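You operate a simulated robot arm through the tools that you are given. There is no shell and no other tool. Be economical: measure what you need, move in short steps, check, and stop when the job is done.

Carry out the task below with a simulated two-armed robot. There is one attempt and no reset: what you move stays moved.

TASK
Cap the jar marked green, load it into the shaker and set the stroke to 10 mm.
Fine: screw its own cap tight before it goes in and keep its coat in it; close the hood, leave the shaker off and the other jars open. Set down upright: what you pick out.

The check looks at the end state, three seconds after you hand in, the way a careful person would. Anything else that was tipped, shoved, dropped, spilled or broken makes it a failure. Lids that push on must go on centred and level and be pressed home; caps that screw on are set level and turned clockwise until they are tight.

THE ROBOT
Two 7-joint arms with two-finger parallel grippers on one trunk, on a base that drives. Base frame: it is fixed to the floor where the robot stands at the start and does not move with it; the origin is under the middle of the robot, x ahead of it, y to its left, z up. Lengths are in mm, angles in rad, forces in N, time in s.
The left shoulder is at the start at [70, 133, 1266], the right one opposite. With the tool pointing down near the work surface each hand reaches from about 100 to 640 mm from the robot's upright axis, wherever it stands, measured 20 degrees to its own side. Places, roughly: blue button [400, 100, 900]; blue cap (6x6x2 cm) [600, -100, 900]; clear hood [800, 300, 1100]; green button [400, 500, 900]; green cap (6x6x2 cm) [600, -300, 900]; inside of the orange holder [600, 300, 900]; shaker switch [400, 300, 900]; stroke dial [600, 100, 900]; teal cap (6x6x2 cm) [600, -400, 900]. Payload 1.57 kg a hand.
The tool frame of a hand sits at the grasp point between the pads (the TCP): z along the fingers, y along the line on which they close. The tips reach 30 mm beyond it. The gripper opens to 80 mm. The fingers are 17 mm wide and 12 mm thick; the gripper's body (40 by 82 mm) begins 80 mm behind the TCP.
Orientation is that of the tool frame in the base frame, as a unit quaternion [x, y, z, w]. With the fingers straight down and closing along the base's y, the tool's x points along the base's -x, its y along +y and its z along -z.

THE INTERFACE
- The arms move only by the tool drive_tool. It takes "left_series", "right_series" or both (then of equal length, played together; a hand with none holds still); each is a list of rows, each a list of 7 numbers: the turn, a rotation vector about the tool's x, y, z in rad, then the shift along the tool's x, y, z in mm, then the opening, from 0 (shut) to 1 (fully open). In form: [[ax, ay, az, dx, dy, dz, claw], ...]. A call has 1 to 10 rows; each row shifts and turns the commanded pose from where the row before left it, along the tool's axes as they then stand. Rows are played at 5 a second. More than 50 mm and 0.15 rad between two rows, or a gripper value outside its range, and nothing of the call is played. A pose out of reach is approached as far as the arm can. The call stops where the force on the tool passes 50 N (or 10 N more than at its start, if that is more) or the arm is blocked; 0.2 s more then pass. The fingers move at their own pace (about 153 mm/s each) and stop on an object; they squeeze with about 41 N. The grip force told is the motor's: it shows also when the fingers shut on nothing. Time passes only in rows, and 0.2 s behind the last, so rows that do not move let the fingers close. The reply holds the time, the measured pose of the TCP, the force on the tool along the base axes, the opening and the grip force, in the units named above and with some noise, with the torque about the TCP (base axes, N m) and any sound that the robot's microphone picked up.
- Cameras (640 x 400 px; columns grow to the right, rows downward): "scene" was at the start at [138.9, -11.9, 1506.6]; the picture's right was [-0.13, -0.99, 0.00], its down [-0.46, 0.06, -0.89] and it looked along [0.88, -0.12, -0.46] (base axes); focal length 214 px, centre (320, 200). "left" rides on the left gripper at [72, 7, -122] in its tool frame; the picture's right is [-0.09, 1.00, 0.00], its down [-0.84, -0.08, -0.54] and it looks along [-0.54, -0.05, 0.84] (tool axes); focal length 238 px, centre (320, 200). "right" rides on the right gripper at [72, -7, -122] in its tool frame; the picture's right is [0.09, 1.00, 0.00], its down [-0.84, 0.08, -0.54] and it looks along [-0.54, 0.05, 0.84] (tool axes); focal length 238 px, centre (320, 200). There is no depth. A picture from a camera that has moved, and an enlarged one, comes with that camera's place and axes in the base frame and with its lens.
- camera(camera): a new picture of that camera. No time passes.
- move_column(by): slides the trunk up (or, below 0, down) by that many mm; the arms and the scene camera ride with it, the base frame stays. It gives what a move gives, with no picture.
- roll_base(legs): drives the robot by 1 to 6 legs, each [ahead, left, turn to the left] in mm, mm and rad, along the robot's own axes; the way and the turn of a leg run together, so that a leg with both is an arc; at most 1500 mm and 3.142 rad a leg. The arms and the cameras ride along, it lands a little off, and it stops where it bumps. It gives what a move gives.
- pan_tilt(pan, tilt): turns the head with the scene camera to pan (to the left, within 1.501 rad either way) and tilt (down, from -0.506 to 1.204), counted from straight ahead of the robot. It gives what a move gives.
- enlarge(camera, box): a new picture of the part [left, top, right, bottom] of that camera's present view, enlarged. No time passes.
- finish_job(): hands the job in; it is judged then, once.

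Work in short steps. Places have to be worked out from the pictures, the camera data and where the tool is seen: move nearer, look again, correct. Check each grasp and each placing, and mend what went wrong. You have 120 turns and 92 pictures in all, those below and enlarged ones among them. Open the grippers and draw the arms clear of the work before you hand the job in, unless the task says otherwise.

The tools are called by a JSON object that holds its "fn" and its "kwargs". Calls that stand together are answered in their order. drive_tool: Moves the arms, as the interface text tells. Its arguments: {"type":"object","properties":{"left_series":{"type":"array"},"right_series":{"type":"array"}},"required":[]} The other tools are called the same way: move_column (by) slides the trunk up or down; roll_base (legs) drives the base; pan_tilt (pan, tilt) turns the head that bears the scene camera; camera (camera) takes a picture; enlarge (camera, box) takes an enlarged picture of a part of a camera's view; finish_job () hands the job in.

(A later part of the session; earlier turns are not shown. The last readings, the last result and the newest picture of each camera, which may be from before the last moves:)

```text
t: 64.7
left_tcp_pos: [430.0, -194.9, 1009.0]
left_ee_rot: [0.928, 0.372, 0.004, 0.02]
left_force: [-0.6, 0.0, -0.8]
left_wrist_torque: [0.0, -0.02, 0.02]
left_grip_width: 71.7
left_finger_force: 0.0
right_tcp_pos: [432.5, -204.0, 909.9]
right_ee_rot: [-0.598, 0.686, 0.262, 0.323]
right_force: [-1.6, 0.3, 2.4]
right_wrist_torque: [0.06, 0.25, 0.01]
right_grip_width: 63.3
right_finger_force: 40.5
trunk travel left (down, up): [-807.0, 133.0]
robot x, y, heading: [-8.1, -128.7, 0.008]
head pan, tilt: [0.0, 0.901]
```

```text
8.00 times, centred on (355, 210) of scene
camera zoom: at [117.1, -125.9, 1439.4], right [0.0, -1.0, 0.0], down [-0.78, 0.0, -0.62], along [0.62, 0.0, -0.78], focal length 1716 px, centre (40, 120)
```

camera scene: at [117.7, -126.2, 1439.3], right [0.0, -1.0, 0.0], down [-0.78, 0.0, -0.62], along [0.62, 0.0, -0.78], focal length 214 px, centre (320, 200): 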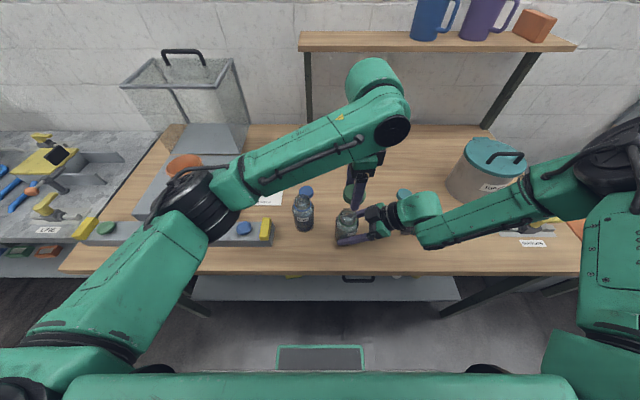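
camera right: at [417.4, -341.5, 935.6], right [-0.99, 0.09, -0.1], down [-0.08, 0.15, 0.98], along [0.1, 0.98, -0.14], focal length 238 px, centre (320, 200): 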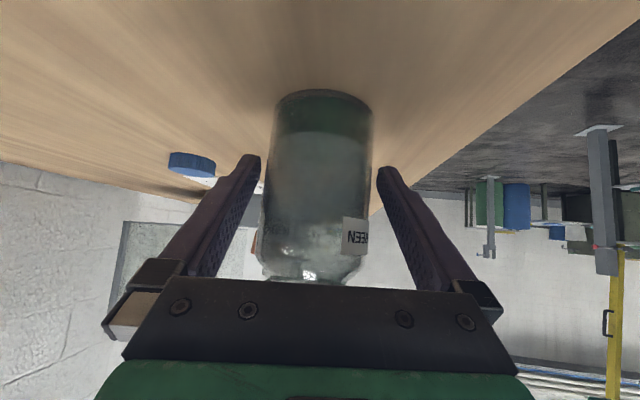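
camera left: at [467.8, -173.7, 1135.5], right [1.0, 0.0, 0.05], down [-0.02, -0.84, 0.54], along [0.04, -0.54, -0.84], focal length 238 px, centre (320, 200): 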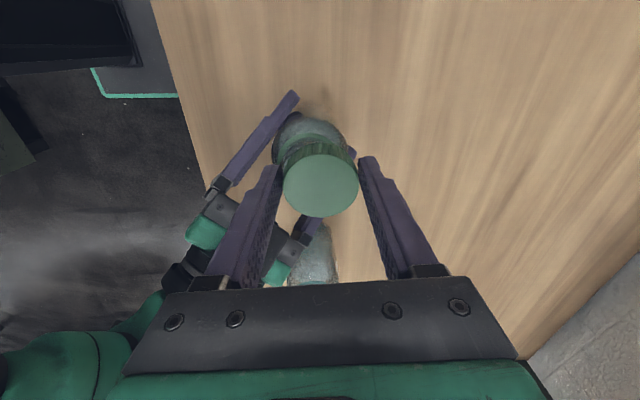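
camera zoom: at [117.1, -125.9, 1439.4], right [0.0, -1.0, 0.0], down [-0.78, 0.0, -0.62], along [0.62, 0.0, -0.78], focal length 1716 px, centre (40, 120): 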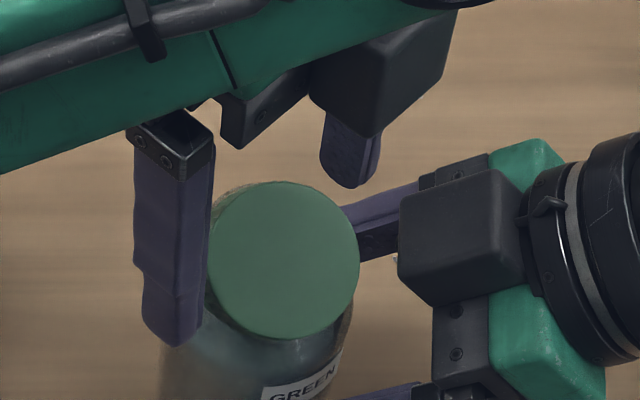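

The cap has tipped toward (-x, -y), so the neck lies further (+x, +y) than I judged. I grip the cap again, lift it, and will re-level it on the table.

{"fn": "drive_tool", "kwargs": {"left_series": [[0, 0, 0, 0, 0, 3, 0.9], [0, 0, 0, 0, 0, 0, 0.6], [0, 0, 0, 0, 0, 0, 0.4], [0, 0, 0, 0, 0, 0, 0.4], [0, 0, 0, 0, 0, 0, 0.4], [0, 0, 0, 0, 0, -8, 0.4], [0, 0, 0, 0, 0, -25, 0.4], [0, 0, 0, 0, 0, -40, 0.4], [0, 0, 0, 0, 0, 0, 0.4]]}}

{"fn": "camera", "kwargs": {"camera": "left"}}

```text
t: 66.7
left_tcp_pos: [426.1, -193.2, 1079.9]
left_ee_rot: [0.929, 0.371, 0.004, 0.02]
left_force: [0.1, 0.0, -1.0]
left_wrist_torque: [0.02, 0.04, -0.04]
left_grip_width: 47.3
left_finger_force: 41.0
right_tcp_pos: [433.2, -202.9, 910.0]
right_ee_rot: [-0.597, 0.686, 0.262, 0.322]
right_force: [0.5, -1.4, 2.6]
right_wrist_torque: [0.01, 0.07, -0.05]
right_grip_width: 63.0
right_finger_force: 40.9
trunk travel left (down, up): [-807.0, 133.0]
robot x, y, heading: [-3.5, -124.8, 0.006]
head pan, tilt: [0.0, 0.901]
```

```text
33 pictures are left
camera left: at [480.3, -144.3, 1200.9], right [0.62, -0.78, 0.04], down [-0.67, -0.5, 0.55], along [-0.41, -0.37, -0.84], focal length 238 px, centre (320, 200)
```

left: 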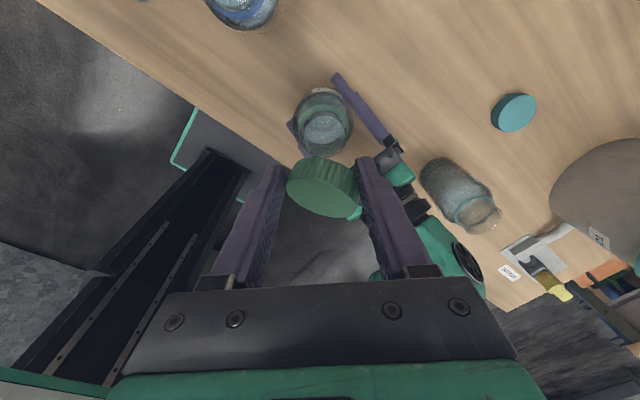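

I have the cap at a tilt. I yaw back, carry it to a free spot near (535, -215), and lower it.

{"fn": "drive_tool", "kwargs": {"left_series": [[0, 0, -0.15, 0, 0, -10, 0.4], [0, 0, -0.15, 0, 0, 0, 0.4], [0, 0, -0.15, 0, 0, 0, 0.4], [0, 0, -0.15, 0, 0, 0, 0.4], [0, 0, -0.15, 0, 0, 0, 0.4], [0, 0, 0, -5.5, 27, 0, 0.4], [0, 0, 0, -5.5, 27, 0, 0.4], [0, 0, 0, -5.5, 27, 0, 0.4], [0, 0, 0, -5.5, 27, 0, 0.4], [0, 0, 0, 0, 0, 0, 0.4]]}}

{"fn": "drive_tool", "kwargs": {"left_series": [[0, 0, 0, 0, 0, 40, 0.4], [0, 0, 0, 0, 0, 40, 0.4], [0, 0, 0, 0, 0, 40, 0.4], [0, 0, 0, 0, 0, 30, 0.4], [0, 0, 0, 0, 0, 0, 0.4]]}}

```text
t: 68.9
left_tcp_pos: [526.0, -219.4, 1093.4]
left_ee_rot: [0.728, 0.685, -0.004, 0.02]
left_force: [-0.1, 0.8, 0.4]
left_wrist_torque: [0.0, -0.04, 0.01]
left_grip_width: 45.6
left_finger_force: 41.2
left hand out of reach, approached as far as the arm can: row 9
right_tcp_pos: [434.4, -204.2, 909.9]
right_ee_rot: [-0.597, 0.686, 0.261, 0.323]
right_force: [0.1, -0.8, 0.1]
right_wrist_torque: [-0.07, 0.04, 0.03]
right_grip_width: 62.8
right_finger_force: 41.1
trunk travel left (down, up): [-807.0, 133.0]
robot x, y, heading: [-10.4, -128.3, 0.008]
head pan, tilt: [0.0, 0.901]
```

```text
t: 70.1
left_tcp_pos: [528.1, -222.9, 941.3]
left_ee_rot: [0.728, 0.686, -0.004, 0.021]
left_force: [0.1, 0.1, -0.3]
left_wrist_torque: [-0.01, 0.0, -0.01]
left_grip_width: 44.4
left_finger_force: 40.9
right_tcp_pos: [433.0, -203.7, 910.4]
right_ee_rot: [-0.596, 0.686, 0.262, 0.323]
right_force: [0.3, -0.6, -0.5]
right_wrist_torque: [-0.05, 0.05, 0.01]
right_grip_width: 62.9
right_finger_force: 41.1
trunk travel left (down, up): [-807.0, 133.0]
robot x, y, heading: [-7.7, -127.3, 0.002]
head pan, tilt: [0.0, 0.901]
```

The cap is slowly squeezing out of the grip, so I lower it now until it touches and release it.

{"fn": "drive_tool", "kwargs": {"left_series": [[0, 0, 0, 0, 0, 15, 0.4], [0, 0, 0, 0, 0, 10, 0.4], [0, 0, 0, 0, 0, 8, 0.4], [0, 0, 0, 0, 0, 6, 0.4], [0, 0, 0, 0, 0, 4, 0.4], [0, 0, 0, 0, 0, 3, 0.4]]}}

```text
t: 71.5
left_tcp_pos: [522.5, -221.5, 913.5]
left_ee_rot: [0.727, 0.686, -0.003, 0.02]
left_force: [-0.2, -0.7, -1.5]
left_wrist_torque: [-0.02, 0.03, 0.03]
left_grip_width: 43.7
left_finger_force: 41.8
left hand out of reach, approached as far as the arm can: row 2, 4
right_tcp_pos: [432.6, -203.2, 910.5]
right_ee_rot: [-0.597, 0.686, 0.262, 0.323]
right_force: [0.0, -0.1, 0.5]
right_wrist_torque: [-0.02, 0.03, 0.0]
right_grip_width: 62.8
right_finger_force: 40.7
trunk travel left (down, up): [-807.0, 133.0]
robot x, y, heading: [-8.0, -124.0, 0.002]
head pan, tilt: [0.0, 0.901]
```

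The left arm is at its reach limit, about 18 mm short. I open the right hand, which can grip lower anyway, and lower the trunk 14 mm.

{"fn": "drive_tool", "kwargs": {"right_series": [[0, 0, 0, 0, 0, 0, 1], [0, 0, 0, 0, 0, 0, 1]]}}

{"fn": "move_column", "kwargs": {"by": -14}}

{"fn": "camera", "kwargs": {"camera": "left"}}

```text
t: 72.1
left_tcp_pos: [523.4, -221.6, 913.0]
left_ee_rot: [0.727, 0.686, -0.004, 0.021]
left_force: [1.0, -0.3, -1.6]
left_wrist_torque: [-0.02, -0.05, 0.03]
left_grip_width: 43.2
left_finger_force: 41.3
right_tcp_pos: [433.0, -204.0, 909.1]
right_ee_rot: [-0.597, 0.686, 0.262, 0.323]
right_force: [-0.8, -0.1, 0.3]
right_wrist_torque: [-0.02, -0.02, 0.01]
right_grip_width: 79.3
right_finger_force: 0.2
trunk travel left (down, up): [-807.0, 133.0]
robot x, y, heading: [-4.8, -123.5, 0.001]
head pan, tilt: [0.0, 0.901]
```

```text
t: 72.8
left_tcp_pos: [523.3, -220.9, 900.3]
left_ee_rot: [0.727, 0.686, -0.004, 0.022]
left_force: [0.2, 1.3, 14.7]
left_wrist_torque: [-0.31, 0.23, -0.04]
left_grip_width: 43.3
left_finger_force: 41.1
right_tcp_pos: [432.0, -202.8, 896.4]
right_ee_rot: [-0.597, 0.686, 0.262, 0.323]
right_force: [-0.1, 0.1, -0.7]
right_wrist_torque: [0.0, 0.02, 0.0]
right_grip_width: 80.0
right_finger_force: 0.1
trunk travel left (down, up): [-793.0, 147.0]
robot x, y, heading: [-7.8, -126.0, 0.007]
head pan, tilt: [0.0, 0.901]
```

```text
32 pictures are left
camera left: at [530.7, -145.2, 1019.8], right [0.99, -0.15, 0.03], down [-0.14, -0.81, 0.57], along [-0.06, -0.57, -0.82], focal length 238 px, centre (320, 200)
```

left: 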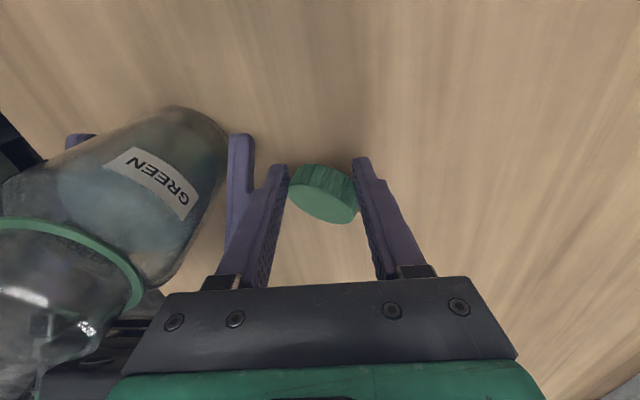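

Touching now. I open just enough (54 mm) for the cap to drop flat, because the right finger is close by.

{"fn": "drive_tool", "kwargs": {"left_series": [[0, 0, 0, 0, 0, 0, 0.6], [0, 0, 0, 0, 0, 0, 0.69], [0, 0, 0, 0, 0, 0, 0.69]]}}

{"fn": "camera", "kwargs": {"camera": "left"}}

```text
t: 73.6
left_tcp_pos: [524.5, -221.1, 899.1]
left_ee_rot: [0.727, 0.686, -0.003, 0.02]
left_force: [7.0, 0.8, -0.9]
left_wrist_torque: [-0.02, 0.07, -0.1]
left_grip_width: 49.6
left_finger_force: 0.0
right_tcp_pos: [433.3, -204.1, 895.4]
right_ee_rot: [-0.597, 0.686, 0.262, 0.323]
right_force: [-6.2, -0.5, 1.1]
right_wrist_torque: [0.04, -0.11, -0.12]
right_grip_width: 74.5
right_finger_force: 0.1
trunk travel left (down, up): [-793.0, 147.0]
robot x, y, heading: [-2.6, -126.4, 0.008]
head pan, tilt: [0.0, 0.901]
```

```text
31 pictures are left
camera left: at [532.1, -145.1, 1017.7], right [0.99, -0.15, 0.03], down [-0.14, -0.81, 0.57], along [-0.06, -0.57, -0.82], focal length 238 px, centre (320, 200)
```

left: 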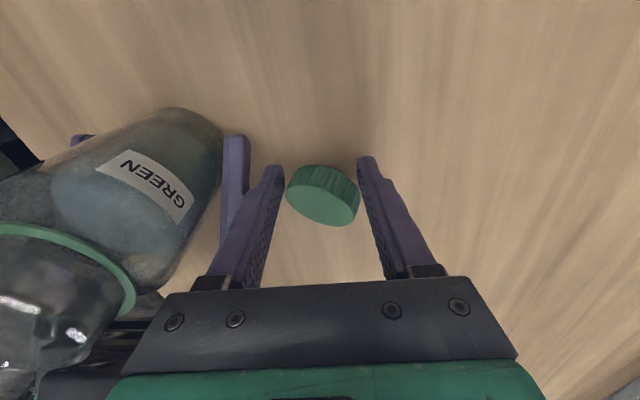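

The left and right fingers touch. I retract the right hand from the jar to make room, then open the left fully.

{"fn": "drive_tool", "kwargs": {"right_series": [[0, 0, 0, 0, 0, -25, 1], [0, 0, 0, 0, 0, -25, 1], [0, 0, 0, 0, 0, -30, 1], [0, 0, 0, 0, 0, -30, 1], [0, 0, 0, 0, 0, 0, 1]]}}

{"fn": "drive_tool", "kwargs": {"left_series": [[0, 0, 0, 0, 0, 0, 0.8], [0, 0, 0, 0, 0, 0, 1], [0, 0, 0, 0, 0, 0, 1]]}}

{"fn": "camera", "kwargs": {"camera": "left"}}

```text
t: 74.8
left_tcp_pos: [522.8, -221.6, 897.7]
left_ee_rot: [0.727, 0.686, -0.004, 0.02]
left_force: [-0.2, -0.7, -0.6]
left_wrist_torque: [-0.02, 0.0, 0.0]
left_grip_width: 55.1
left_finger_force: 0.0
right_tcp_pos: [420.1, -285.4, 968.0]
right_ee_rot: [-0.596, 0.687, 0.261, 0.324]
right_force: [-0.3, -0.5, 0.2]
right_wrist_torque: [0.0, 0.0, 0.0]
right_grip_width: 79.7
right_finger_force: 0.0
trunk travel left (down, up): [-793.0, 147.0]
robot x, y, heading: [-5.7, -120.8, 0.005]
head pan, tilt: [0.0, 0.901]
```

```text
t: 75.6
left_tcp_pos: [524.1, -221.1, 898.4]
left_ee_rot: [0.728, 0.686, -0.005, 0.021]
left_force: [-0.5, -0.1, 0.7]
left_wrist_torque: [0.01, -0.01, -0.01]
left_grip_width: 80.0
left_finger_force: 0.1
right_tcp_pos: [420.6, -285.5, 968.6]
right_ee_rot: [-0.597, 0.686, 0.262, 0.323]
right_force: [0.5, -0.2, -0.2]
right_wrist_torque: [0.01, 0.03, -0.01]
right_grip_width: 80.0
right_finger_force: 0.1
trunk travel left (down, up): [-793.0, 147.0]
robot x, y, heading: [-5.5, -126.4, 0.004]
head pan, tilt: [0.0, 0.901]
```

```text
30 pictures are left
camera left: at [531.7, -145.5, 1017.8], right [0.99, -0.15, 0.03], down [-0.14, -0.81, 0.57], along [-0.06, -0.57, -0.82], focal length 238 px, centre (320, 200)
```

left: 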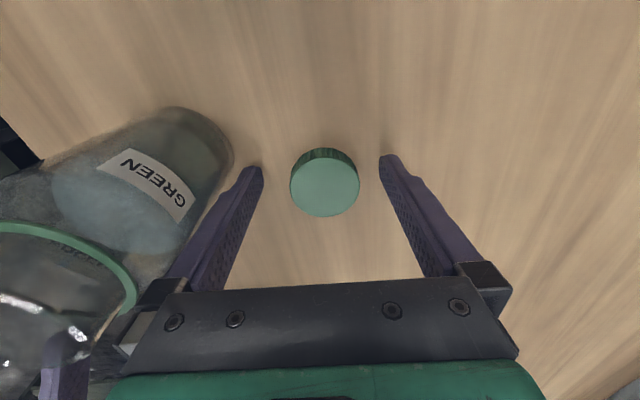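

The cap now lies flat, about 9 mm toward -y of the TCP. I level the tool, shift, and grip it centred.

{"fn": "drive_tool", "kwargs": {"left_series": [[0.022, 0.037, 0, -4.5, 0.5, 0, 1], [0, 0, 0, -4.5, 0.5, 0, 1], [0, 0, 0, 0, 0, 0, 1]]}}

{"fn": "enlarge", "kwargs": {"camera": "left", "box": [240, 130, 400, 230]}}

```text
t: 76.4
left_tcp_pos: [523.2, -222.2, 899.1]
left_ee_rot: [0.728, 0.686, -0.004, 0.02]
left_force: [-1.1, -0.4, -0.1]
left_wrist_torque: [-0.03, 0.01, 0.03]
left_grip_width: 79.6
left_finger_force: 0.1
left hand out of reach, approached as far as the arm can: row 1, 2
right_tcp_pos: [419.5, -286.4, 968.8]
right_ee_rot: [-0.596, 0.687, 0.261, 0.323]
right_force: [-0.9, 0.2, -0.4]
right_wrist_torque: [0.04, -0.02, -0.03]
right_grip_width: 80.1
right_finger_force: 0.1
trunk travel left (down, up): [-793.0, 147.0]
robot x, y, heading: [-2.9, -123.1, 0.006]
head pan, tilt: [0.0, 0.901]
```

```text
4.00 times, centred on (320, 180) of left
camera zoom: at [531.7, -145.5, 1017.8], right [0.99, -0.15, 0.03], down [-0.14, -0.81, 0.57], along [-0.06, -0.57, -0.82], focal length 953 px, centre (320, 280)
```

zoom: 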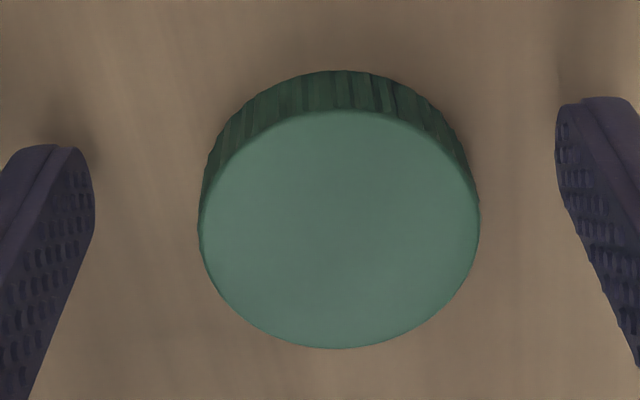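

Still out of reach. I raise both hands 60 mm and drive the base ahead 35 mm.

{"fn": "drive_tool", "kwargs": {"left_series": [[0, 0, 0, 0, 0, -40, 1], [0, 0, 0, 0, 0, -40, 1], [0, 0, 0, 0, 0, 0, 1]], "right_series": [[0, 0, 0, -22.5, -1, -19.5, 1], [0, 0, 0, -22.5, -1, -19.5, 1], [0, 0, 0, 0, 0, 0, 1]]}}

{"fn": "roll_base", "kwargs": {"legs": [[35, 0, 0]]}}

{"fn": "drive_tool", "kwargs": {"left_series": [[0, 0, 0, 0, 0, 0, 1]]}}

```text
t: 77.2
left_tcp_pos: [521.1, -223.5, 977.8]
left_ee_rot: [0.728, 0.686, 0.002, 0.001]
left_force: [0.1, -0.3, -0.4]
left_wrist_torque: [0.01, 0.0, 0.02]
left_grip_width: 79.9
left_finger_force: 0.1
right_tcp_pos: [419.0, -288.3, 1029.3]
right_ee_rot: [-0.597, 0.687, 0.262, 0.322]
right_force: [-0.5, 0.2, -0.1]
right_wrist_torque: [0.0, -0.02, 0.02]
right_grip_width: 79.9
right_finger_force: 0.1
trunk travel left (down, up): [-793.0, 147.0]
robot x, y, heading: [-7.6, -126.4, 0.004]
head pan, tilt: [0.0, 0.901]
```

```text
t: 78.0
left_tcp_pos: [549.6, -222.1, 978.8]
left_ee_rot: [0.728, 0.686, 0.004, 0.002]
left_force: [-0.3, 0.2, 0.7]
left_wrist_torque: [0.0, -0.07, -0.01]
left_grip_width: 80.0
left_finger_force: 0.0
right_tcp_pos: [448.7, -285.8, 1031.1]
right_ee_rot: [-0.598, 0.685, 0.26, 0.325]
right_force: [-0.6, 0.0, -0.1]
right_wrist_torque: [-0.02, 0.0, -0.09]
right_grip_width: 80.0
right_finger_force: 0.1
trunk travel left (down, up): [-793.0, 147.0]
robot x, y, heading: [28.3, -124.7, 0.006]
head pan, tilt: [0.0, 0.901]
```

```text
t: 78.4
left_tcp_pos: [557.0, -222.0, 976.3]
left_ee_rot: [0.727, 0.686, 0.003, 0.0]
left_force: [0.4, 0.3, -0.5]
left_wrist_torque: [-0.03, 0.01, -0.03]
left_grip_width: 80.0
left_finger_force: 0.1
right_tcp_pos: [454.1, -287.0, 1028.2]
right_ee_rot: [-0.597, 0.686, 0.262, 0.323]
right_force: [-0.4, 1.1, 0.4]
right_wrist_torque: [-0.04, -0.01, -0.03]
right_grip_width: 80.2
right_finger_force: 0.1
trunk travel left (down, up): [-793.0, 147.0]
robot x, y, heading: [28.8, -123.8, 0.004]
head pan, tilt: [0.0, 0.901]
```

The tool is level now. I move over the cap at (526.5, -231.5) and lower to z≈900.

{"fn": "drive_tool", "kwargs": {"left_series": [[0, 0, 0, -5.5, -15, 0, 1], [0, 0, 0, -5.6, -15.1, 0, 1], [0, 0, 0, 0, 0, 35, 1], [0, 0, 0, 0, 0, 25, 1], [0, 0, 0, 0, 0, 16, 1], [0, 0, 0, 0, 0, 0, 1]]}}

{"fn": "enlarge", "kwargs": {"camera": "left", "box": [240, 130, 400, 230]}}

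```text
t: 79.4
left_tcp_pos: [523.2, -238.3, 931.6]
left_ee_rot: [0.732, 0.682, 0.002, 0.009]
left_force: [0.4, 1.9, 2.4]
left_wrist_torque: [-0.26, 0.06, -0.06]
left_grip_width: 79.8
left_finger_force: 0.0
right_tcp_pos: [453.4, -291.3, 1020.8]
right_ee_rot: [-0.593, 0.694, 0.26, 0.315]
right_force: [0.4, -3.2, -2.3]
right_wrist_torque: [-0.06, 0.11, -0.1]
right_grip_width: 79.9
right_finger_force: 0.1
trunk travel left (down, up): [-793.0, 147.0]
robot x, y, heading: [28.0, -123.3, 0.003]
head pan, tilt: [0.0, 0.901]
stopped in row 4 (left hand): the force on the tool passed its limit (the readings are from after the stop); the commanded pose is now the measured one
```

```text
4.00 times, centred on (320, 180) of left
camera zoom: at [534.1, -165.5, 1051.8], right [0.99, -0.16, 0.02], down [-0.14, -0.82, 0.55], along [-0.08, -0.54, -0.84], focal length 953 px, centre (320, 280)
```

zoom: 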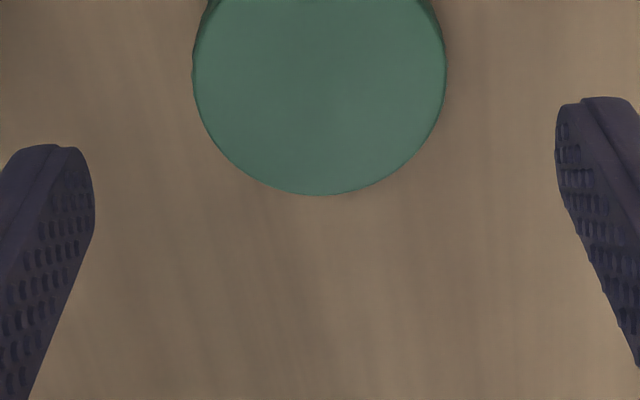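

The left hand bumped the right hand. I move the right hand away to the right and up.

{"fn": "drive_tool", "kwargs": {"right_series": [[0, 0, 0, 5, -4, -40, 1], [0, 0, 0, 10, -4, -30, 1], [0, 0, 0, 10, -4, -25, 1], [0, 0, 0, 0, 0, 0, 1]]}}

{"fn": "camera", "kwargs": {"camera": "scene"}}

```text
t: 80.4
left_tcp_pos: [522.6, -236.8, 931.2]
left_ee_rot: [0.731, 0.682, 0.001, 0.009]
left_force: [-0.1, 1.2, -0.3]
left_wrist_torque: [-0.02, 0.01, 0.01]
left_grip_width: 80.0
left_finger_force: 0.1
right_tcp_pos: [447.4, -378.7, 1065.1]
right_ee_rot: [-0.593, 0.694, 0.26, 0.314]
right_force: [0.6, -0.7, -0.3]
right_wrist_torque: [-0.01, 0.02, -0.02]
right_grip_width: 79.8
right_finger_force: 0.0
trunk travel left (down, up): [-793.0, 147.0]
robot x, y, heading: [27.0, -124.9, 0.002]
head pan, tilt: [0.0, 0.901]
```

```text
27 pictures are left
camera scene: at [152.2, -125.7, 1425.3], right [0.0, -1.0, 0.0], down [-0.78, 0.0, -0.62], along [0.62, 0.0, -0.78], focal length 214 px, centre (320, 200)
```

scene: 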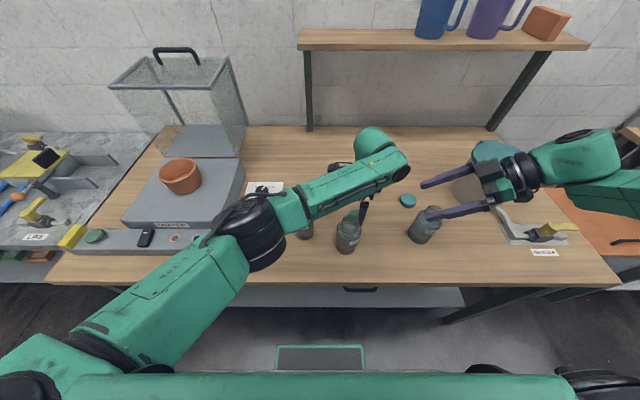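

The right hand is clear. I shift to (526, -230.5), level, lower to z≈897 and grip the cap.

{"fn": "drive_tool", "kwargs": {"left_series": [[0.0137, 0.012, 0, 6.5, 2.8, 0, 1], [0, 0, 0, 0, 0, 20, 1], [0, 0, 0, 0, 0, 14, 1], [0, 0, 0, 0, 0, 0, 0.8], [0, 0, 0, 0, 0, 0, 0.5], [0, 0, 0, 0, 0, 0, 0.4], [0, 0, 0, 0, 0, 0, 0.4]]}}

{"fn": "enlarge", "kwargs": {"camera": "left", "box": [240, 130, 400, 230]}}

```text
t: 82.0
left_tcp_pos: [526.8, -232.0, 898.0]
left_ee_rot: [0.732, 0.682, 0.001, 0.0]
left_force: [-0.5, 0.4, -0.4]
left_wrist_torque: [0.02, -0.01, 0.0]
left_grip_width: 49.4
left_finger_force: 41.2
right_tcp_pos: [448.2, -376.9, 1064.0]
right_ee_rot: [-0.593, 0.694, 0.26, 0.314]
right_force: [0.1, -0.6, 0.1]
right_wrist_torque: [-0.01, 0.0, 0.02]
right_grip_width: 80.1
right_finger_force: 0.0
trunk travel left (down, up): [-793.0, 147.0]
robot x, y, heading: [28.8, -125.3, 0.008]
head pan, tilt: [0.0, 0.901]
```

```text
4.00 times, centred on (320, 180) of left
camera zoom: at [538.6, -159.7, 1019.1], right [0.99, -0.16, 0.0], down [-0.14, -0.83, 0.54], along [-0.09, -0.53, -0.84], focal length 953 px, centre (320, 280)
```

zoom: 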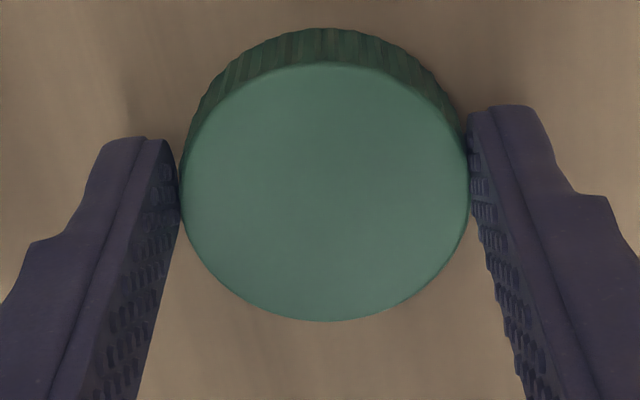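

The cap is gripped level and centred on the TCP to about 1 mm, with its bottom at TCP-38. I lift it and place the left camera straight above the jar neck to measure the neck without depth error.

{"fn": "drive_tool", "kwargs": {"left_series": [[0, 0, 0, 0, 0, -25, 0.4], [0, 0, 0, 0, 0, -40, 0.4], [0, 0, 0, 0, 0, -40, 0.4], [0, 0, 0, 0, 0, -40, 0.4], [0, 0, 0, 0, 0, -35, 0.4], [0, 0, 0, -14, -34, 0, 0.4], [0, 0, 0, -14, -34, 0, 0.4], [0, 0, 0, -14.3, -34.3, 0, 0.4], [0, 0, 0, 0, 0, 0, 0.4]]}}

{"fn": "enlarge", "kwargs": {"camera": "left", "box": [260, 0, 380, 100]}}

```text
t: 84.0
left_tcp_pos: [420.8, -263.1, 1076.8]
left_ee_rot: [0.731, 0.683, 0.001, 0.0]
left_force: [0.4, -0.2, 0.1]
left_wrist_torque: [-0.02, -0.02, 0.02]
left_grip_width: 48.9
left_finger_force: 41.3
right_tcp_pos: [447.9, -377.9, 1063.8]
right_ee_rot: [-0.594, 0.694, 0.26, 0.314]
right_force: [-0.2, -0.2, 0.7]
right_wrist_torque: [0.03, 0.0, -0.01]
right_grip_width: 80.3
right_finger_force: 0.0
trunk travel left (down, up): [-793.0, 147.0]
robot x, y, heading: [27.9, -125.7, 0.002]
head pan, tilt: [0.0, 0.901]
```

```text
4.00 times, centred on (320, 50) of left
camera zoom: at [433.2, -191.3, 1199.3], right [0.99, -0.16, 0.0], down [-0.14, -0.83, 0.54], along [-0.09, -0.53, -0.84], focal length 953 px, centre (320, 800)
```

zoom: 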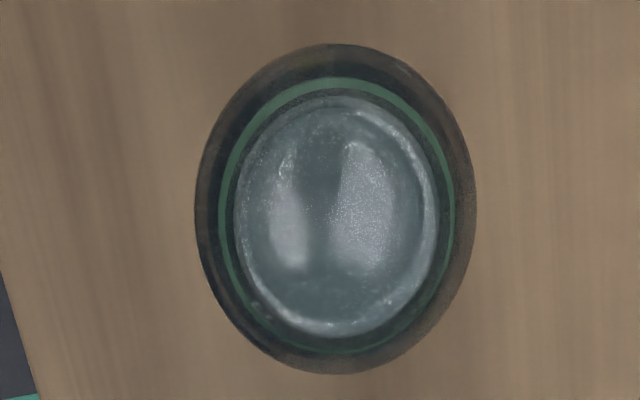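

Neck measured at about (435.8, -196). Now I restore the base position (back 33 mm) and bring the right hand back along its approach line to hold the jar.

{"fn": "roll_base", "kwargs": {"legs": [[-33, 0, 0]]}}

{"fn": "drive_tool", "kwargs": {"right_series": [[0, 0, 0, 2, 3, 33, 1], [0, 0, 0, 2, 3, 33, 1], [0, 0, 0, 2, 3, 33, 1], [0, 0, 0, 2, 3, 32, 1], [0, 0, 0, 0, 0, 0, 1]]}}

{"fn": "camera", "kwargs": {"camera": "right"}}

```text
t: 84.9
left_tcp_pos: [394.4, -263.7, 1075.4]
left_ee_rot: [0.731, 0.682, -0.001, -0.003]
left_force: [0.6, -0.1, -0.7]
left_wrist_torque: [0.04, 0.05, 0.0]
left_grip_width: 49.0
left_finger_force: 40.8
right_tcp_pos: [419.6, -377.9, 1061.5]
right_ee_rot: [-0.593, 0.695, 0.261, 0.312]
right_force: [0.6, 0.6, 0.0]
right_wrist_torque: [-0.02, 0.04, 0.07]
right_grip_width: 80.0
right_finger_force: 0.1
trunk travel left (down, up): [-793.0, 147.0]
robot x, y, heading: [-5.9, -126.5, 0.005]
head pan, tilt: [0.0, 0.901]
```

```text
t: 86.1
left_tcp_pos: [388.9, -263.0, 1078.2]
left_ee_rot: [0.731, 0.682, 0.002, -0.001]
left_force: [0.3, 0.7, 0.0]
left_wrist_torque: [-0.01, 0.0, -0.01]
left_grip_width: 49.0
left_finger_force: 40.7
right_tcp_pos: [417.5, -286.9, 973.2]
right_ee_rot: [-0.593, 0.695, 0.259, 0.315]
right_force: [-0.5, 0.0, -0.6]
right_wrist_torque: [0.02, 0.0, 0.01]
right_grip_width: 80.1
right_finger_force: 0.1
trunk travel left (down, up): [-793.0, 147.0]
robot x, y, heading: [-4.8, -125.5, 0.005]
head pan, tilt: [0.0, 0.901]
```

```text
24 pictures are left
camera right: at [400.8, -423.6, 1000.5], right [-0.99, 0.1, -0.08], down [-0.06, 0.17, 0.98], along [0.11, 0.98, -0.16], focal length 238 px, centre (320, 200)
```

right: 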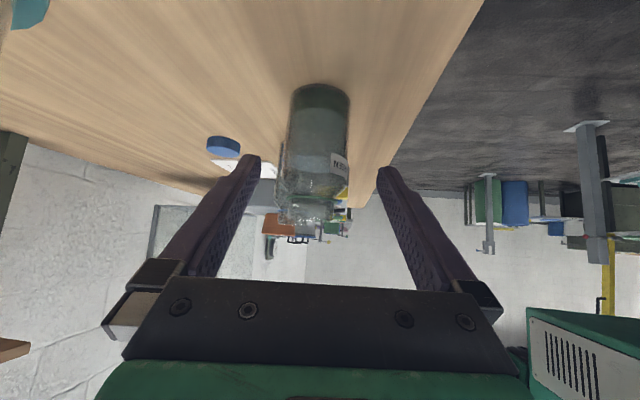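

Aligned. I advance 108 mm and close on the jar.

{"fn": "drive_tool", "kwargs": {"right_series": [[0, 0, 0, -2, -0.7, 36, 1], [0, 0, 0, -2, -0.7, 36, 1], [0, 0, 0, 0, 0, 36, 1], [0, 0, 0, 0, 0, 0, 1], [0, 0, 0, 0, 0, 0, 0.87], [0, 0, 0, 0, 0, 0, 0.75], [0, 0, 0, 0, 0, 0, 0.6], [0, 0, 0, 0, 0, 0, 0.6]]}}

```text
t: 87.9
left_tcp_pos: [388.3, -263.9, 1079.2]
left_ee_rot: [0.732, 0.682, 0.002, -0.001]
left_force: [1.0, -0.5, -0.2]
left_wrist_torque: [-0.01, 0.0, -0.02]
left_grip_width: 49.0
left_finger_force: 41.3
right_tcp_pos: [434.8, -200.6, 902.8]
right_ee_rot: [-0.593, 0.694, 0.26, 0.315]
right_force: [-0.3, 0.5, 0.3]
right_wrist_torque: [0.04, 0.11, 0.0]
right_grip_width: 63.2
right_finger_force: 40.7
trunk travel left (down, up): [-793.0, 147.0]
robot x, y, heading: [-3.4, -126.8, 0.005]
head pan, tilt: [0.0, 0.901]
```

Jar held. I move the left camera back above the neck and re-measure.

{"fn": "drive_tool", "kwargs": {"left_series": [[0, 0, 0, 1, 17, 0, 0.4], [0, 0, 0, 0, 17, 0, 0.4], [0, 0, 0, 0, 0, 0, 0.4]]}}

{"fn": "enlarge", "kwargs": {"camera": "left", "box": [260, 0, 380, 100]}}

```text
t: 88.7
left_tcp_pos: [420.7, -265.3, 1078.0]
left_ee_rot: [0.732, 0.681, 0.002, 0.0]
left_force: [-0.4, 0.5, -0.3]
left_wrist_torque: [0.0, 0.0, -0.04]
left_grip_width: 48.7
left_finger_force: 41.1
right_tcp_pos: [435.5, -201.1, 901.6]
right_ee_rot: [-0.592, 0.695, 0.259, 0.315]
right_force: [-0.2, -0.6, -0.2]
right_wrist_torque: [0.05, 0.11, -0.03]
right_grip_width: 63.5
right_finger_force: 41.0
trunk travel left (down, up): [-793.0, 147.0]
robot x, y, heading: [-4.3, -124.1, 0.004]
head pan, tilt: [0.0, 0.901]
```

```text
4.00 times, centred on (320, 50) of left
camera zoom: at [433.1, -193.2, 1199.3], right [0.99, -0.16, 0.0], down [-0.14, -0.83, 0.54], along [-0.09, -0.53, -0.84], focal length 953 px, centre (320, 800)
```

zoom: 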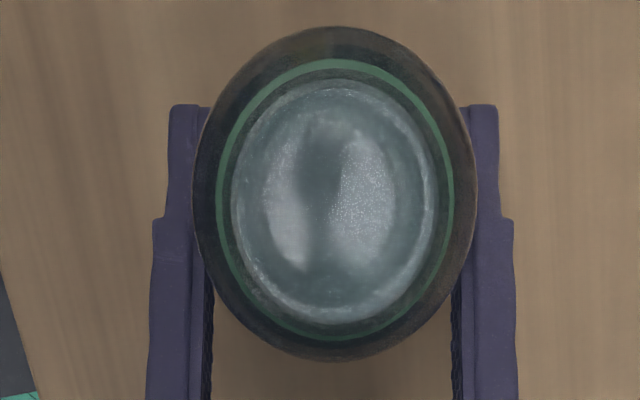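

The neck is at (435.5, -195.6) and the cap centre at about (421.4, -264.4). I move (+14.1, +68.8) and descend to just above the neck.

{"fn": "drive_tool", "kwargs": {"left_series": [[0, 0, 0, 34.8, 4.6, 0, 0.4], [0, 0, 0, 34.8, 4.6, 0, 0.4], [0, 0, 0, 0, 0, 25, 0.4], [0, 0, 0, 0, 0, 25, 0.4], [0, 0, 0, 0, 0, 0, 0.4]]}}

{"fn": "enlarge", "kwargs": {"camera": "left", "box": [240, 90, 400, 230]}}

```text
t: 89.9
left_tcp_pos: [437.5, -196.9, 1025.2]
left_ee_rot: [0.731, 0.682, 0.001, 0.0]
left_force: [-0.1, 0.3, 0.5]
left_wrist_torque: [-0.02, 0.02, 0.01]
left_grip_width: 48.7
left_finger_force: 41.0
right_tcp_pos: [435.3, -201.4, 901.5]
right_ee_rot: [-0.593, 0.694, 0.26, 0.314]
right_force: [-1.5, -0.5, 0.5]
right_wrist_torque: [-0.04, 0.06, 0.03]
right_grip_width: 62.9
right_finger_force: 41.4
trunk travel left (down, up): [-793.0, 147.0]
robot x, y, heading: [-2.4, -128.7, 0.003]
head pan, tilt: [0.0, 0.901]
```

```text
2.86 times, centred on (320, 160) of left
camera zoom: at [448.6, -125.3, 1147.5], right [0.99, -0.16, 0.0], down [-0.14, -0.83, 0.54], along [-0.09, -0.53, -0.84], focal length 681 px, centre (320, 314)
```

zoom: 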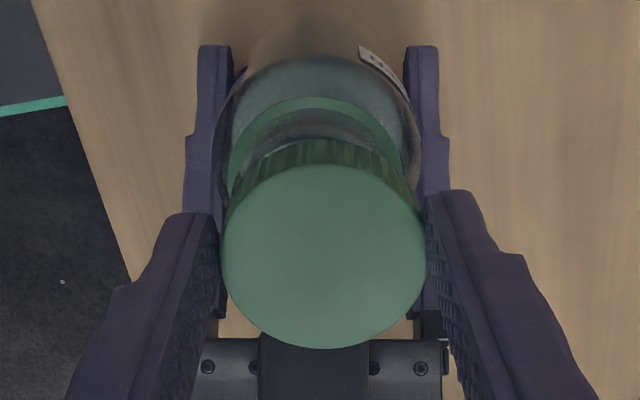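

Relative measurements put the cap within about 1-2 mm of the neck. I make a small correction and lower in small steps, watching the force.

{"fn": "drive_tool", "kwargs": {"left_series": [[0, 0, 0, 0.7, -1.2, 2, 0.4], [0, 0, 0, 0, 0, 2, 0.4], [0, 0, 0, 0, 0, 2, 0.4], [0, 0, 0, 0, 0, 1.5, 0.4], [0, 0, 0, 0, 0, 1.5, 0.4], [0, 0, 0, 0, 0, 0, 0.4]]}}

```text
t: 91.3
left_tcp_pos: [434.8, -194.5, 1019.3]
left_ee_rot: [0.731, 0.683, 0.001, 0.001]
left_force: [-5.2, 1.9, 25.1]
left_wrist_torque: [0.39, 0.34, 0.12]
left_grip_width: 48.8
left_finger_force: 41.2
right_tcp_pos: [433.3, -202.0, 902.6]
right_ee_rot: [-0.592, 0.695, 0.258, 0.315]
right_force: [9.7, 1.3, -6.1]
right_wrist_torque: [-0.06, 0.47, -0.21]
right_grip_width: 63.2
right_finger_force: 41.1
trunk travel left (down, up): [-793.0, 147.0]
robot x, y, heading: [-5.3, -129.1, 0.004]
head pan, tilt: [0.0, 0.901]
```

Contact reaction lies toward (+y, -x), so the cap skirt sits on the rim there. I lift 3 mm, shift +2 mm in y and -0.8 mm in x, and try again.

{"fn": "drive_tool", "kwargs": {"left_series": [[0, 0, 0, 0, 0, -4, 0.4], [0, 0, 0, 2, -0.8, 0, 0.4], [0, 0, 0, 0, 0, 2, 0.4], [0, 0, 0, 0, 0, 1.5, 0.4], [0, 0, 0, 0, 0, 1, 0.4], [0, 0, 0, 0, 0, 0, 0.4]]}}

```text
t: 92.7
left_tcp_pos: [434.7, -191.8, 1018.8]
left_ee_rot: [0.731, 0.682, 0.001, 0.0]
left_force: [-0.7, 0.7, 0.9]
left_wrist_torque: [-0.01, 0.02, 0.01]
left_grip_width: 48.6
left_finger_force: 41.0
right_tcp_pos: [435.2, -200.4, 903.0]
right_ee_rot: [-0.593, 0.695, 0.259, 0.314]
right_force: [-1.8, 1.1, 0.3]
right_wrist_torque: [0.07, 0.17, -0.05]
right_grip_width: 63.2
right_finger_force: 41.1
trunk travel left (down, up): [-793.0, 147.0]
robot x, y, heading: [-6.9, -128.1, 0.003]
head pan, tilt: [0.0, 0.901]
```

No contact now at 1018.8, lower than before, so that was the right direction. I continue down.

{"fn": "drive_tool", "kwargs": {"left_series": [[0, 0, 0, 0, 0, 1.5, 0.4], [0, 0, 0, 0, 0, 1.5, 0.4], [0, 0, 0, 0, 0, 1, 0.4], [0, 0, 0, 0, 0, 0, 0.4]]}}

```text
t: 93.7
left_tcp_pos: [434.3, -192.2, 1015.2]
left_ee_rot: [0.732, 0.682, 0.0, -0.001]
left_force: [0.0, 0.3, 0.5]
left_wrist_torque: [-0.02, 0.02, -0.01]
left_grip_width: 48.6
left_finger_force: 41.0
right_tcp_pos: [435.2, -201.9, 902.1]
right_ee_rot: [-0.593, 0.694, 0.26, 0.315]
right_force: [-1.4, 0.6, -0.3]
right_wrist_torque: [0.07, 0.16, 0.02]
right_grip_width: 63.3
right_finger_force: 41.0
trunk travel left (down, up): [-793.0, 147.0]
robot x, y, heading: [-3.3, -126.5, 0.007]
head pan, tilt: [0.0, 0.901]
```

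It slides over the neck freely. I keep lowering until the threads meet.

{"fn": "drive_tool", "kwargs": {"left_series": [[0, 0, 0, 0, 0, 1.5, 0.4], [0, 0, 0, 0, 0, 1.5, 0.4], [0, 0, 0, 0, 0, 1.5, 0.4], [0, 0, 0, 0, 0, 1, 0.4], [0, 0, 0, 0, 0, 0, 0.4]]}}

```text
t: 94.9
left_tcp_pos: [434.4, -191.6, 1008.4]
left_ee_rot: [0.731, 0.682, 0.001, 0.0]
left_force: [0.3, 1.4, 2.3]
left_wrist_torque: [0.04, 0.12, 0.03]
left_grip_width: 48.4
left_finger_force: 41.2
right_tcp_pos: [435.3, -201.1, 902.6]
right_ee_rot: [-0.593, 0.694, 0.26, 0.314]
right_force: [-1.0, -1.2, 0.0]
right_wrist_torque: [0.19, -0.08, 0.04]
right_grip_width: 63.3
right_finger_force: 41.1
trunk travel left (down, up): [-793.0, 147.0]
robot x, y, heading: [-4.5, -125.6, 0.0]
head pan, tilt: [0.0, 0.901]
```

Light contact (2 N) begins about 10 mm down over the neck. I now turn clockwise while pressing gently.

{"fn": "drive_tool", "kwargs": {"left_series": [[0, 0, 0.1, 0, 0, 1, 0.4], [0, 0, 0.15, 0, 0, 0.5, 0.4], [0, 0, 0.15, 0, 0, 0.3, 0.4], [0, 0, 0.15, 0, 0, 0.3, 0.4], [0, 0, 0.15, 0, 0, 0.3, 0.4], [0, 0, 0, 0, 0, 0, 0.4]]}}

```text
t: 96.3
left_tcp_pos: [435.3, -192.9, 1008.2]
left_ee_rot: [0.92, 0.391, 0.005, 0.001]
left_force: [23.4, 2.8, 15.6]
left_wrist_torque: [0.23, -0.98, 0.08]
left_grip_width: 48.4
left_finger_force: 40.8
right_tcp_pos: [433.0, -201.4, 902.7]
right_ee_rot: [-0.594, 0.694, 0.261, 0.314]
right_force: [-18.5, -3.7, 2.4]
right_wrist_torque: [-0.06, -1.14, 0.13]
right_grip_width: 63.4
right_finger_force: 40.8
trunk travel left (down, up): [-793.0, 147.0]
robot x, y, heading: [-4.3, -127.0, 0.009]
head pan, tilt: [0.0, 0.901]
```

A side load built up because the cap is slightly off the tool axis. The neck now captures the cap, so I open, yaw back to 45° less, and re-grip centred.

{"fn": "drive_tool", "kwargs": {"left_series": [[0, 0, 0, 0, 0, -1, 0.7], [0, 0, 0, 0, 0, 0, 0.8], [0, 0, 0, 0, 0, 0, 0.8]]}}

{"fn": "enlarge", "kwargs": {"camera": "left", "box": [240, 90, 400, 230]}}

```text
t: 97.1
left_tcp_pos: [435.7, -194.9, 1006.7]
left_ee_rot: [0.921, 0.39, 0.001, 0.0]
left_force: [0.5, 0.3, 0.4]
left_wrist_torque: [-0.03, 0.05, 0.0]
left_grip_width: 64.0
left_finger_force: 0.1
right_tcp_pos: [435.3, -201.6, 902.7]
right_ee_rot: [-0.592, 0.695, 0.259, 0.315]
right_force: [1.6, -0.4, 0.6]
right_wrist_torque: [0.01, 0.03, 0.0]
right_grip_width: 63.3
right_finger_force: 41.4
trunk travel left (down, up): [-793.0, 147.0]
robot x, y, heading: [-4.3, -127.8, 0.006]
head pan, tilt: [0.0, 0.901]
```

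```text
2.86 times, centred on (320, 160) of left
camera zoom: at [490.1, -146.2, 1128.8], right [0.65, -0.76, 0.0], down [-0.64, -0.55, 0.54], along [-0.41, -0.35, -0.84], focal length 681 px, centre (320, 314)
```

zoom: 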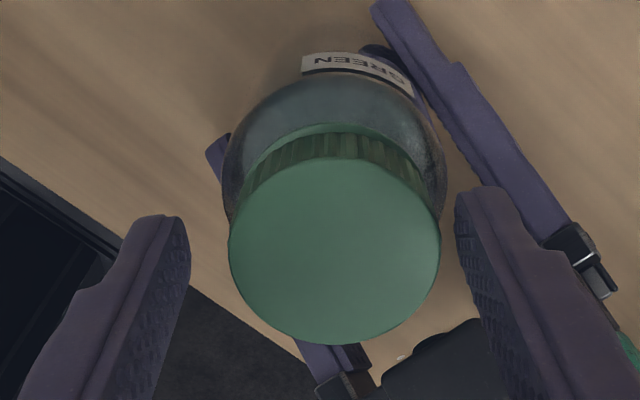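

The cap sits level, captured on the neck near the collar. I centre the tool on it (+3.9 mm in tool y) and yaw back 1.3 rad with the fingers open.

{"fn": "drive_tool", "kwargs": {"left_series": [[0, 0, 0, 0, 3.9, 0, 0.8], [0, 0, -0.145, 0, 0, 0, 0.8], [0, 0, -0.145, 0, 0, 0, 0.8], [0, 0, -0.145, 0, 0, 0, 0.8], [0, 0, -0.145, 0, 0, 0, 0.8], [0, 0, -0.145, 0, 0, 0, 0.8], [0, 0, -0.145, 0, 0, 0, 0.8], [0, 0, -0.145, 0, 0, 0, 0.8], [0, 0, -0.145, 0, 0, 0, 0.8], [0, 0, -0.145, 0, 0, 5, 0.8]]}}

{"fn": "drive_tool", "kwargs": {"left_series": [[0, 0, 0, 0, 0, 0, 0.7], [0, 0, 0, 0, 0, 0, 0.4], [0, 0, 0, 0, 0, 0, 0.4], [0, 0, 0, 0, 0, 0, 0.4]]}}

```text
t: 99.3
left_tcp_pos: [437.9, -198.1, 1001.5]
left_ee_rot: [0.493, 0.87, 0.001, 0.001]
left_force: [0.0, 0.3, -0.5]
left_wrist_torque: [-0.02, -0.02, 0.01]
left_grip_width: 63.9
left_finger_force: 0.1
right_tcp_pos: [436.0, -202.2, 902.1]
right_ee_rot: [-0.593, 0.694, 0.259, 0.315]
right_force: [2.1, 0.4, 1.7]
right_wrist_torque: [0.0, 0.04, 0.01]
right_grip_width: 63.0
right_finger_force: 41.2
trunk travel left (down, up): [-793.0, 147.0]
robot x, y, heading: [-3.2, -128.7, 0.01]
head pan, tilt: [0.0, 0.901]
```

```text
t: 100.3
left_tcp_pos: [437.5, -198.1, 1003.8]
left_ee_rot: [0.496, 0.868, 0.0, -0.001]
left_force: [-23.6, -10.6, 3.9]
left_wrist_torque: [-0.66, 1.08, -0.01]
left_grip_width: 50.5
left_finger_force: 40.6
right_tcp_pos: [436.4, -200.6, 901.8]
right_ee_rot: [-0.592, 0.695, 0.259, 0.316]
right_force: [24.6, 11.3, -4.4]
right_wrist_torque: [-0.45, 1.3, -0.05]
right_grip_width: 63.4
right_finger_force: 41.1
trunk travel left (down, up): [-793.0, 147.0]
robot x, y, heading: [-3.4, -123.6, 0.002]
head pan, tilt: [0.0, 0.901]
```

Gripped at 50.5 mm with a 26 N side load along the closing axis. I relieve it by -2.5 mm and turn clockwise.

{"fn": "drive_tool", "kwargs": {"left_series": [[0, 0, 0, 0, -2.5, 0, 0.4], [0, 0, 0.1, 0, 0, 0.3, 0.4], [0, 0, 0.15, 0, 0, 0.1, 0.4], [0, 0, 0.15, 0, 0, 0.1, 0.4], [0, 0, 0, 0, 0, 0, 0.4]]}}

```text
t: 101.5
left_tcp_pos: [435.1, -197.3, 1001.6]
left_ee_rot: [0.658, 0.753, 0.0, 0.0]
left_force: [-15.1, -6.1, 0.3]
left_wrist_torque: [-0.17, 0.38, -0.02]
left_grip_width: 50.4
left_finger_force: 41.4
right_tcp_pos: [435.6, -202.0, 902.3]
right_ee_rot: [-0.592, 0.695, 0.258, 0.315]
right_force: [15.3, 5.5, -0.1]
right_wrist_torque: [-0.4, 1.17, -0.05]
right_grip_width: 63.3
right_finger_force: 41.1
trunk travel left (down, up): [-793.0, 147.0]
robot x, y, heading: [-5.9, -126.1, 0.005]
head pan, tilt: [0.0, 0.901]
```

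I shift another -1.6 mm to unload and keep turning.

{"fn": "drive_tool", "kwargs": {"left_series": [[0, 0, 0.1, -0.4, -1.6, 0.3, 0.4], [0, 0, 0.15, 0, 0, 0.2, 0.4], [0, 0, 0.15, 0, 0, 0.2, 0.4], [0, 0, 0.15, 0, 0, 0.2, 0.4], [0, 0, 0.15, 0, 0, 0.2, 0.4], [0, 0, 0.15, 0, 0, 0.2, 0.4], [0, 0, 0, 0, 0, 0, 0.4]]}}

```text
t: 103.1
left_tcp_pos: [434.7, -197.1, 1000.5]
left_ee_rot: [0.91, 0.415, 0.001, 0.001]
left_force: [4.1, 0.9, 3.1]
left_wrist_torque: [0.08, -0.62, 0.02]
left_grip_width: 50.4
left_finger_force: 41.1
right_tcp_pos: [434.5, -200.8, 902.5]
right_ee_rot: [-0.593, 0.694, 0.259, 0.315]
right_force: [-3.3, -1.8, 0.7]
right_wrist_torque: [0.23, 0.25, 0.0]
right_grip_width: 62.9
right_finger_force: 40.7
trunk travel left (down, up): [-793.0, 147.0]
robot x, y, heading: [-6.8, -127.4, 0.005]
head pan, tilt: [0.0, 0.901]
```

Loads are low now. I make another regrip stroke: open, yaw back 1.3 rad, close, and turn clockwise again.

{"fn": "drive_tool", "kwargs": {"left_series": [[0, 0, 0, 0, 0, 0, 0.75], [0, 0, -0.145, 0, 0, 0, 0.75], [0, 0, -0.145, 0, 0, 0, 0.75], [0, 0, -0.145, 0, 0, 0, 0.75], [0, 0, -0.145, 0, 0, 0, 0.75], [0, 0, -0.145, 0, 0, 0, 0.75], [0, 0, -0.145, 0, 0, 0, 0.75], [0, 0, -0.145, 0, 0, 0, 0.75], [0, 0, -0.145, 0, 0, 0, 0.75], [0, 0, -0.145, 0, 0, 0, 0.75]]}}

{"fn": "drive_tool", "kwargs": {"left_series": [[0, 0, 0, 0, 0, 0, 0.4], [0, 0, 0, 0, 0, 0.2, 0.4], [0, 0, 0.145, 0, 0, 0.1, 0.4], [0, 0, 0.145, 0, 0, 0.1, 0.4], [0, 0, 0.145, 0, 0, 0.1, 0.4], [0, 0, 0.145, 0, 0, 0.1, 0.4], [0, 0, 0.145, 0, 0, 0.1, 0.4], [0, 0, 0.145, 0, 0, 0.1, 0.4], [0, 0, 0.145, 0, 0, 0.1, 0.4], [0, 0, 0.145, 0, 0, 0.1, 0.4]]}}

```text
t: 105.3
left_tcp_pos: [433.5, -198.7, 1000.1]
left_ee_rot: [0.469, 0.883, 0.001, 0.0]
left_force: [-0.3, 0.7, 0.1]
left_wrist_torque: [-0.01, 0.0, -0.01]
left_grip_width: 60.3
left_finger_force: 0.1
right_tcp_pos: [434.8, -201.0, 902.2]
right_ee_rot: [-0.593, 0.695, 0.259, 0.315]
right_force: [-1.0, -1.0, 0.8]
right_wrist_torque: [0.04, 0.06, 0.03]
right_grip_width: 63.0
right_finger_force: 40.8
trunk travel left (down, up): [-793.0, 147.0]
robot x, y, heading: [-3.6, -124.6, 0.001]
head pan, tilt: [0.0, 0.901]
```

```text
t: 107.5
left_tcp_pos: [434.6, -196.9, 999.7]
left_ee_rot: [0.877, 0.481, 0.001, 0.0]
left_force: [14.3, 9.5, 0.1]
left_wrist_torque: [0.5, -0.89, 0.02]
left_grip_width: 50.6
left_finger_force: 40.9
right_tcp_pos: [435.3, -201.5, 901.5]
right_ee_rot: [-0.594, 0.694, 0.259, 0.314]
right_force: [-12.6, -9.4, 3.9]
right_wrist_torque: [0.59, -0.49, 0.01]
right_grip_width: 63.2
right_finger_force: 40.8
trunk travel left (down, up): [-793.0, 147.0]
robot x, y, heading: [-3.2, -126.1, 0.002]
head pan, tilt: [0.0, 0.901]
```

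I open and check how far down the cap has gone.

{"fn": "drive_tool", "kwargs": {"left_series": [[0, 0, 0, 0, 0, 0, 0.75], [0, 0, 0, 0, 0, 0, 0.75]]}}

{"fn": "enlarge", "kwargs": {"camera": "left", "box": [240, 90, 400, 230]}}

{"fn": "enlarge", "kwargs": {"camera": "scene", "box": [320, 180, 390, 250]}}

```text
t: 108.1
left_tcp_pos: [434.2, -197.2, 1000.0]
left_ee_rot: [0.877, 0.48, 0.0, 0.0]
left_force: [0.2, 0.1, -0.8]
left_wrist_torque: [-0.02, 0.02, -0.01]
left_grip_width: 60.3
left_finger_force: 0.0
right_tcp_pos: [435.4, -201.9, 902.1]
right_ee_rot: [-0.593, 0.695, 0.259, 0.314]
right_force: [0.0, -0.2, 0.2]
right_wrist_torque: [0.06, 0.05, 0.02]
right_grip_width: 62.8
right_finger_force: 41.2
trunk travel left (down, up): [-793.0, 147.0]
robot x, y, heading: [-8.1, -124.7, 0.003]
head pan, tilt: [0.0, 0.901]
```

```text
2.86 times, centred on (320, 160) of left
camera zoom: at [478.4, -140.5, 1120.8], right [0.79, -0.61, 0.0], down [-0.52, -0.66, 0.54], along [-0.33, -0.43, -0.84], focal length 681 px, centre (320, 314)
```

zoom: 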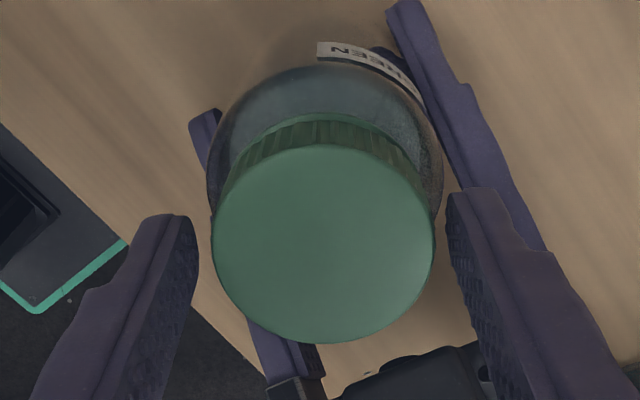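

```text
5.71 times, centred on (355, 215) of scene
camera zoom: at [119.5, -126.0, 1425.2], right [0.0, -1.0, 0.0], down [-0.78, 0.0, -0.62], along [0.62, 0.0, -0.78], focal length 1226 px, centre (120, 114)
```

zoom: 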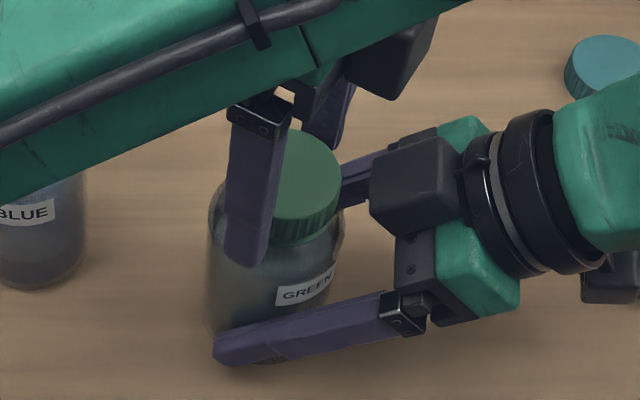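

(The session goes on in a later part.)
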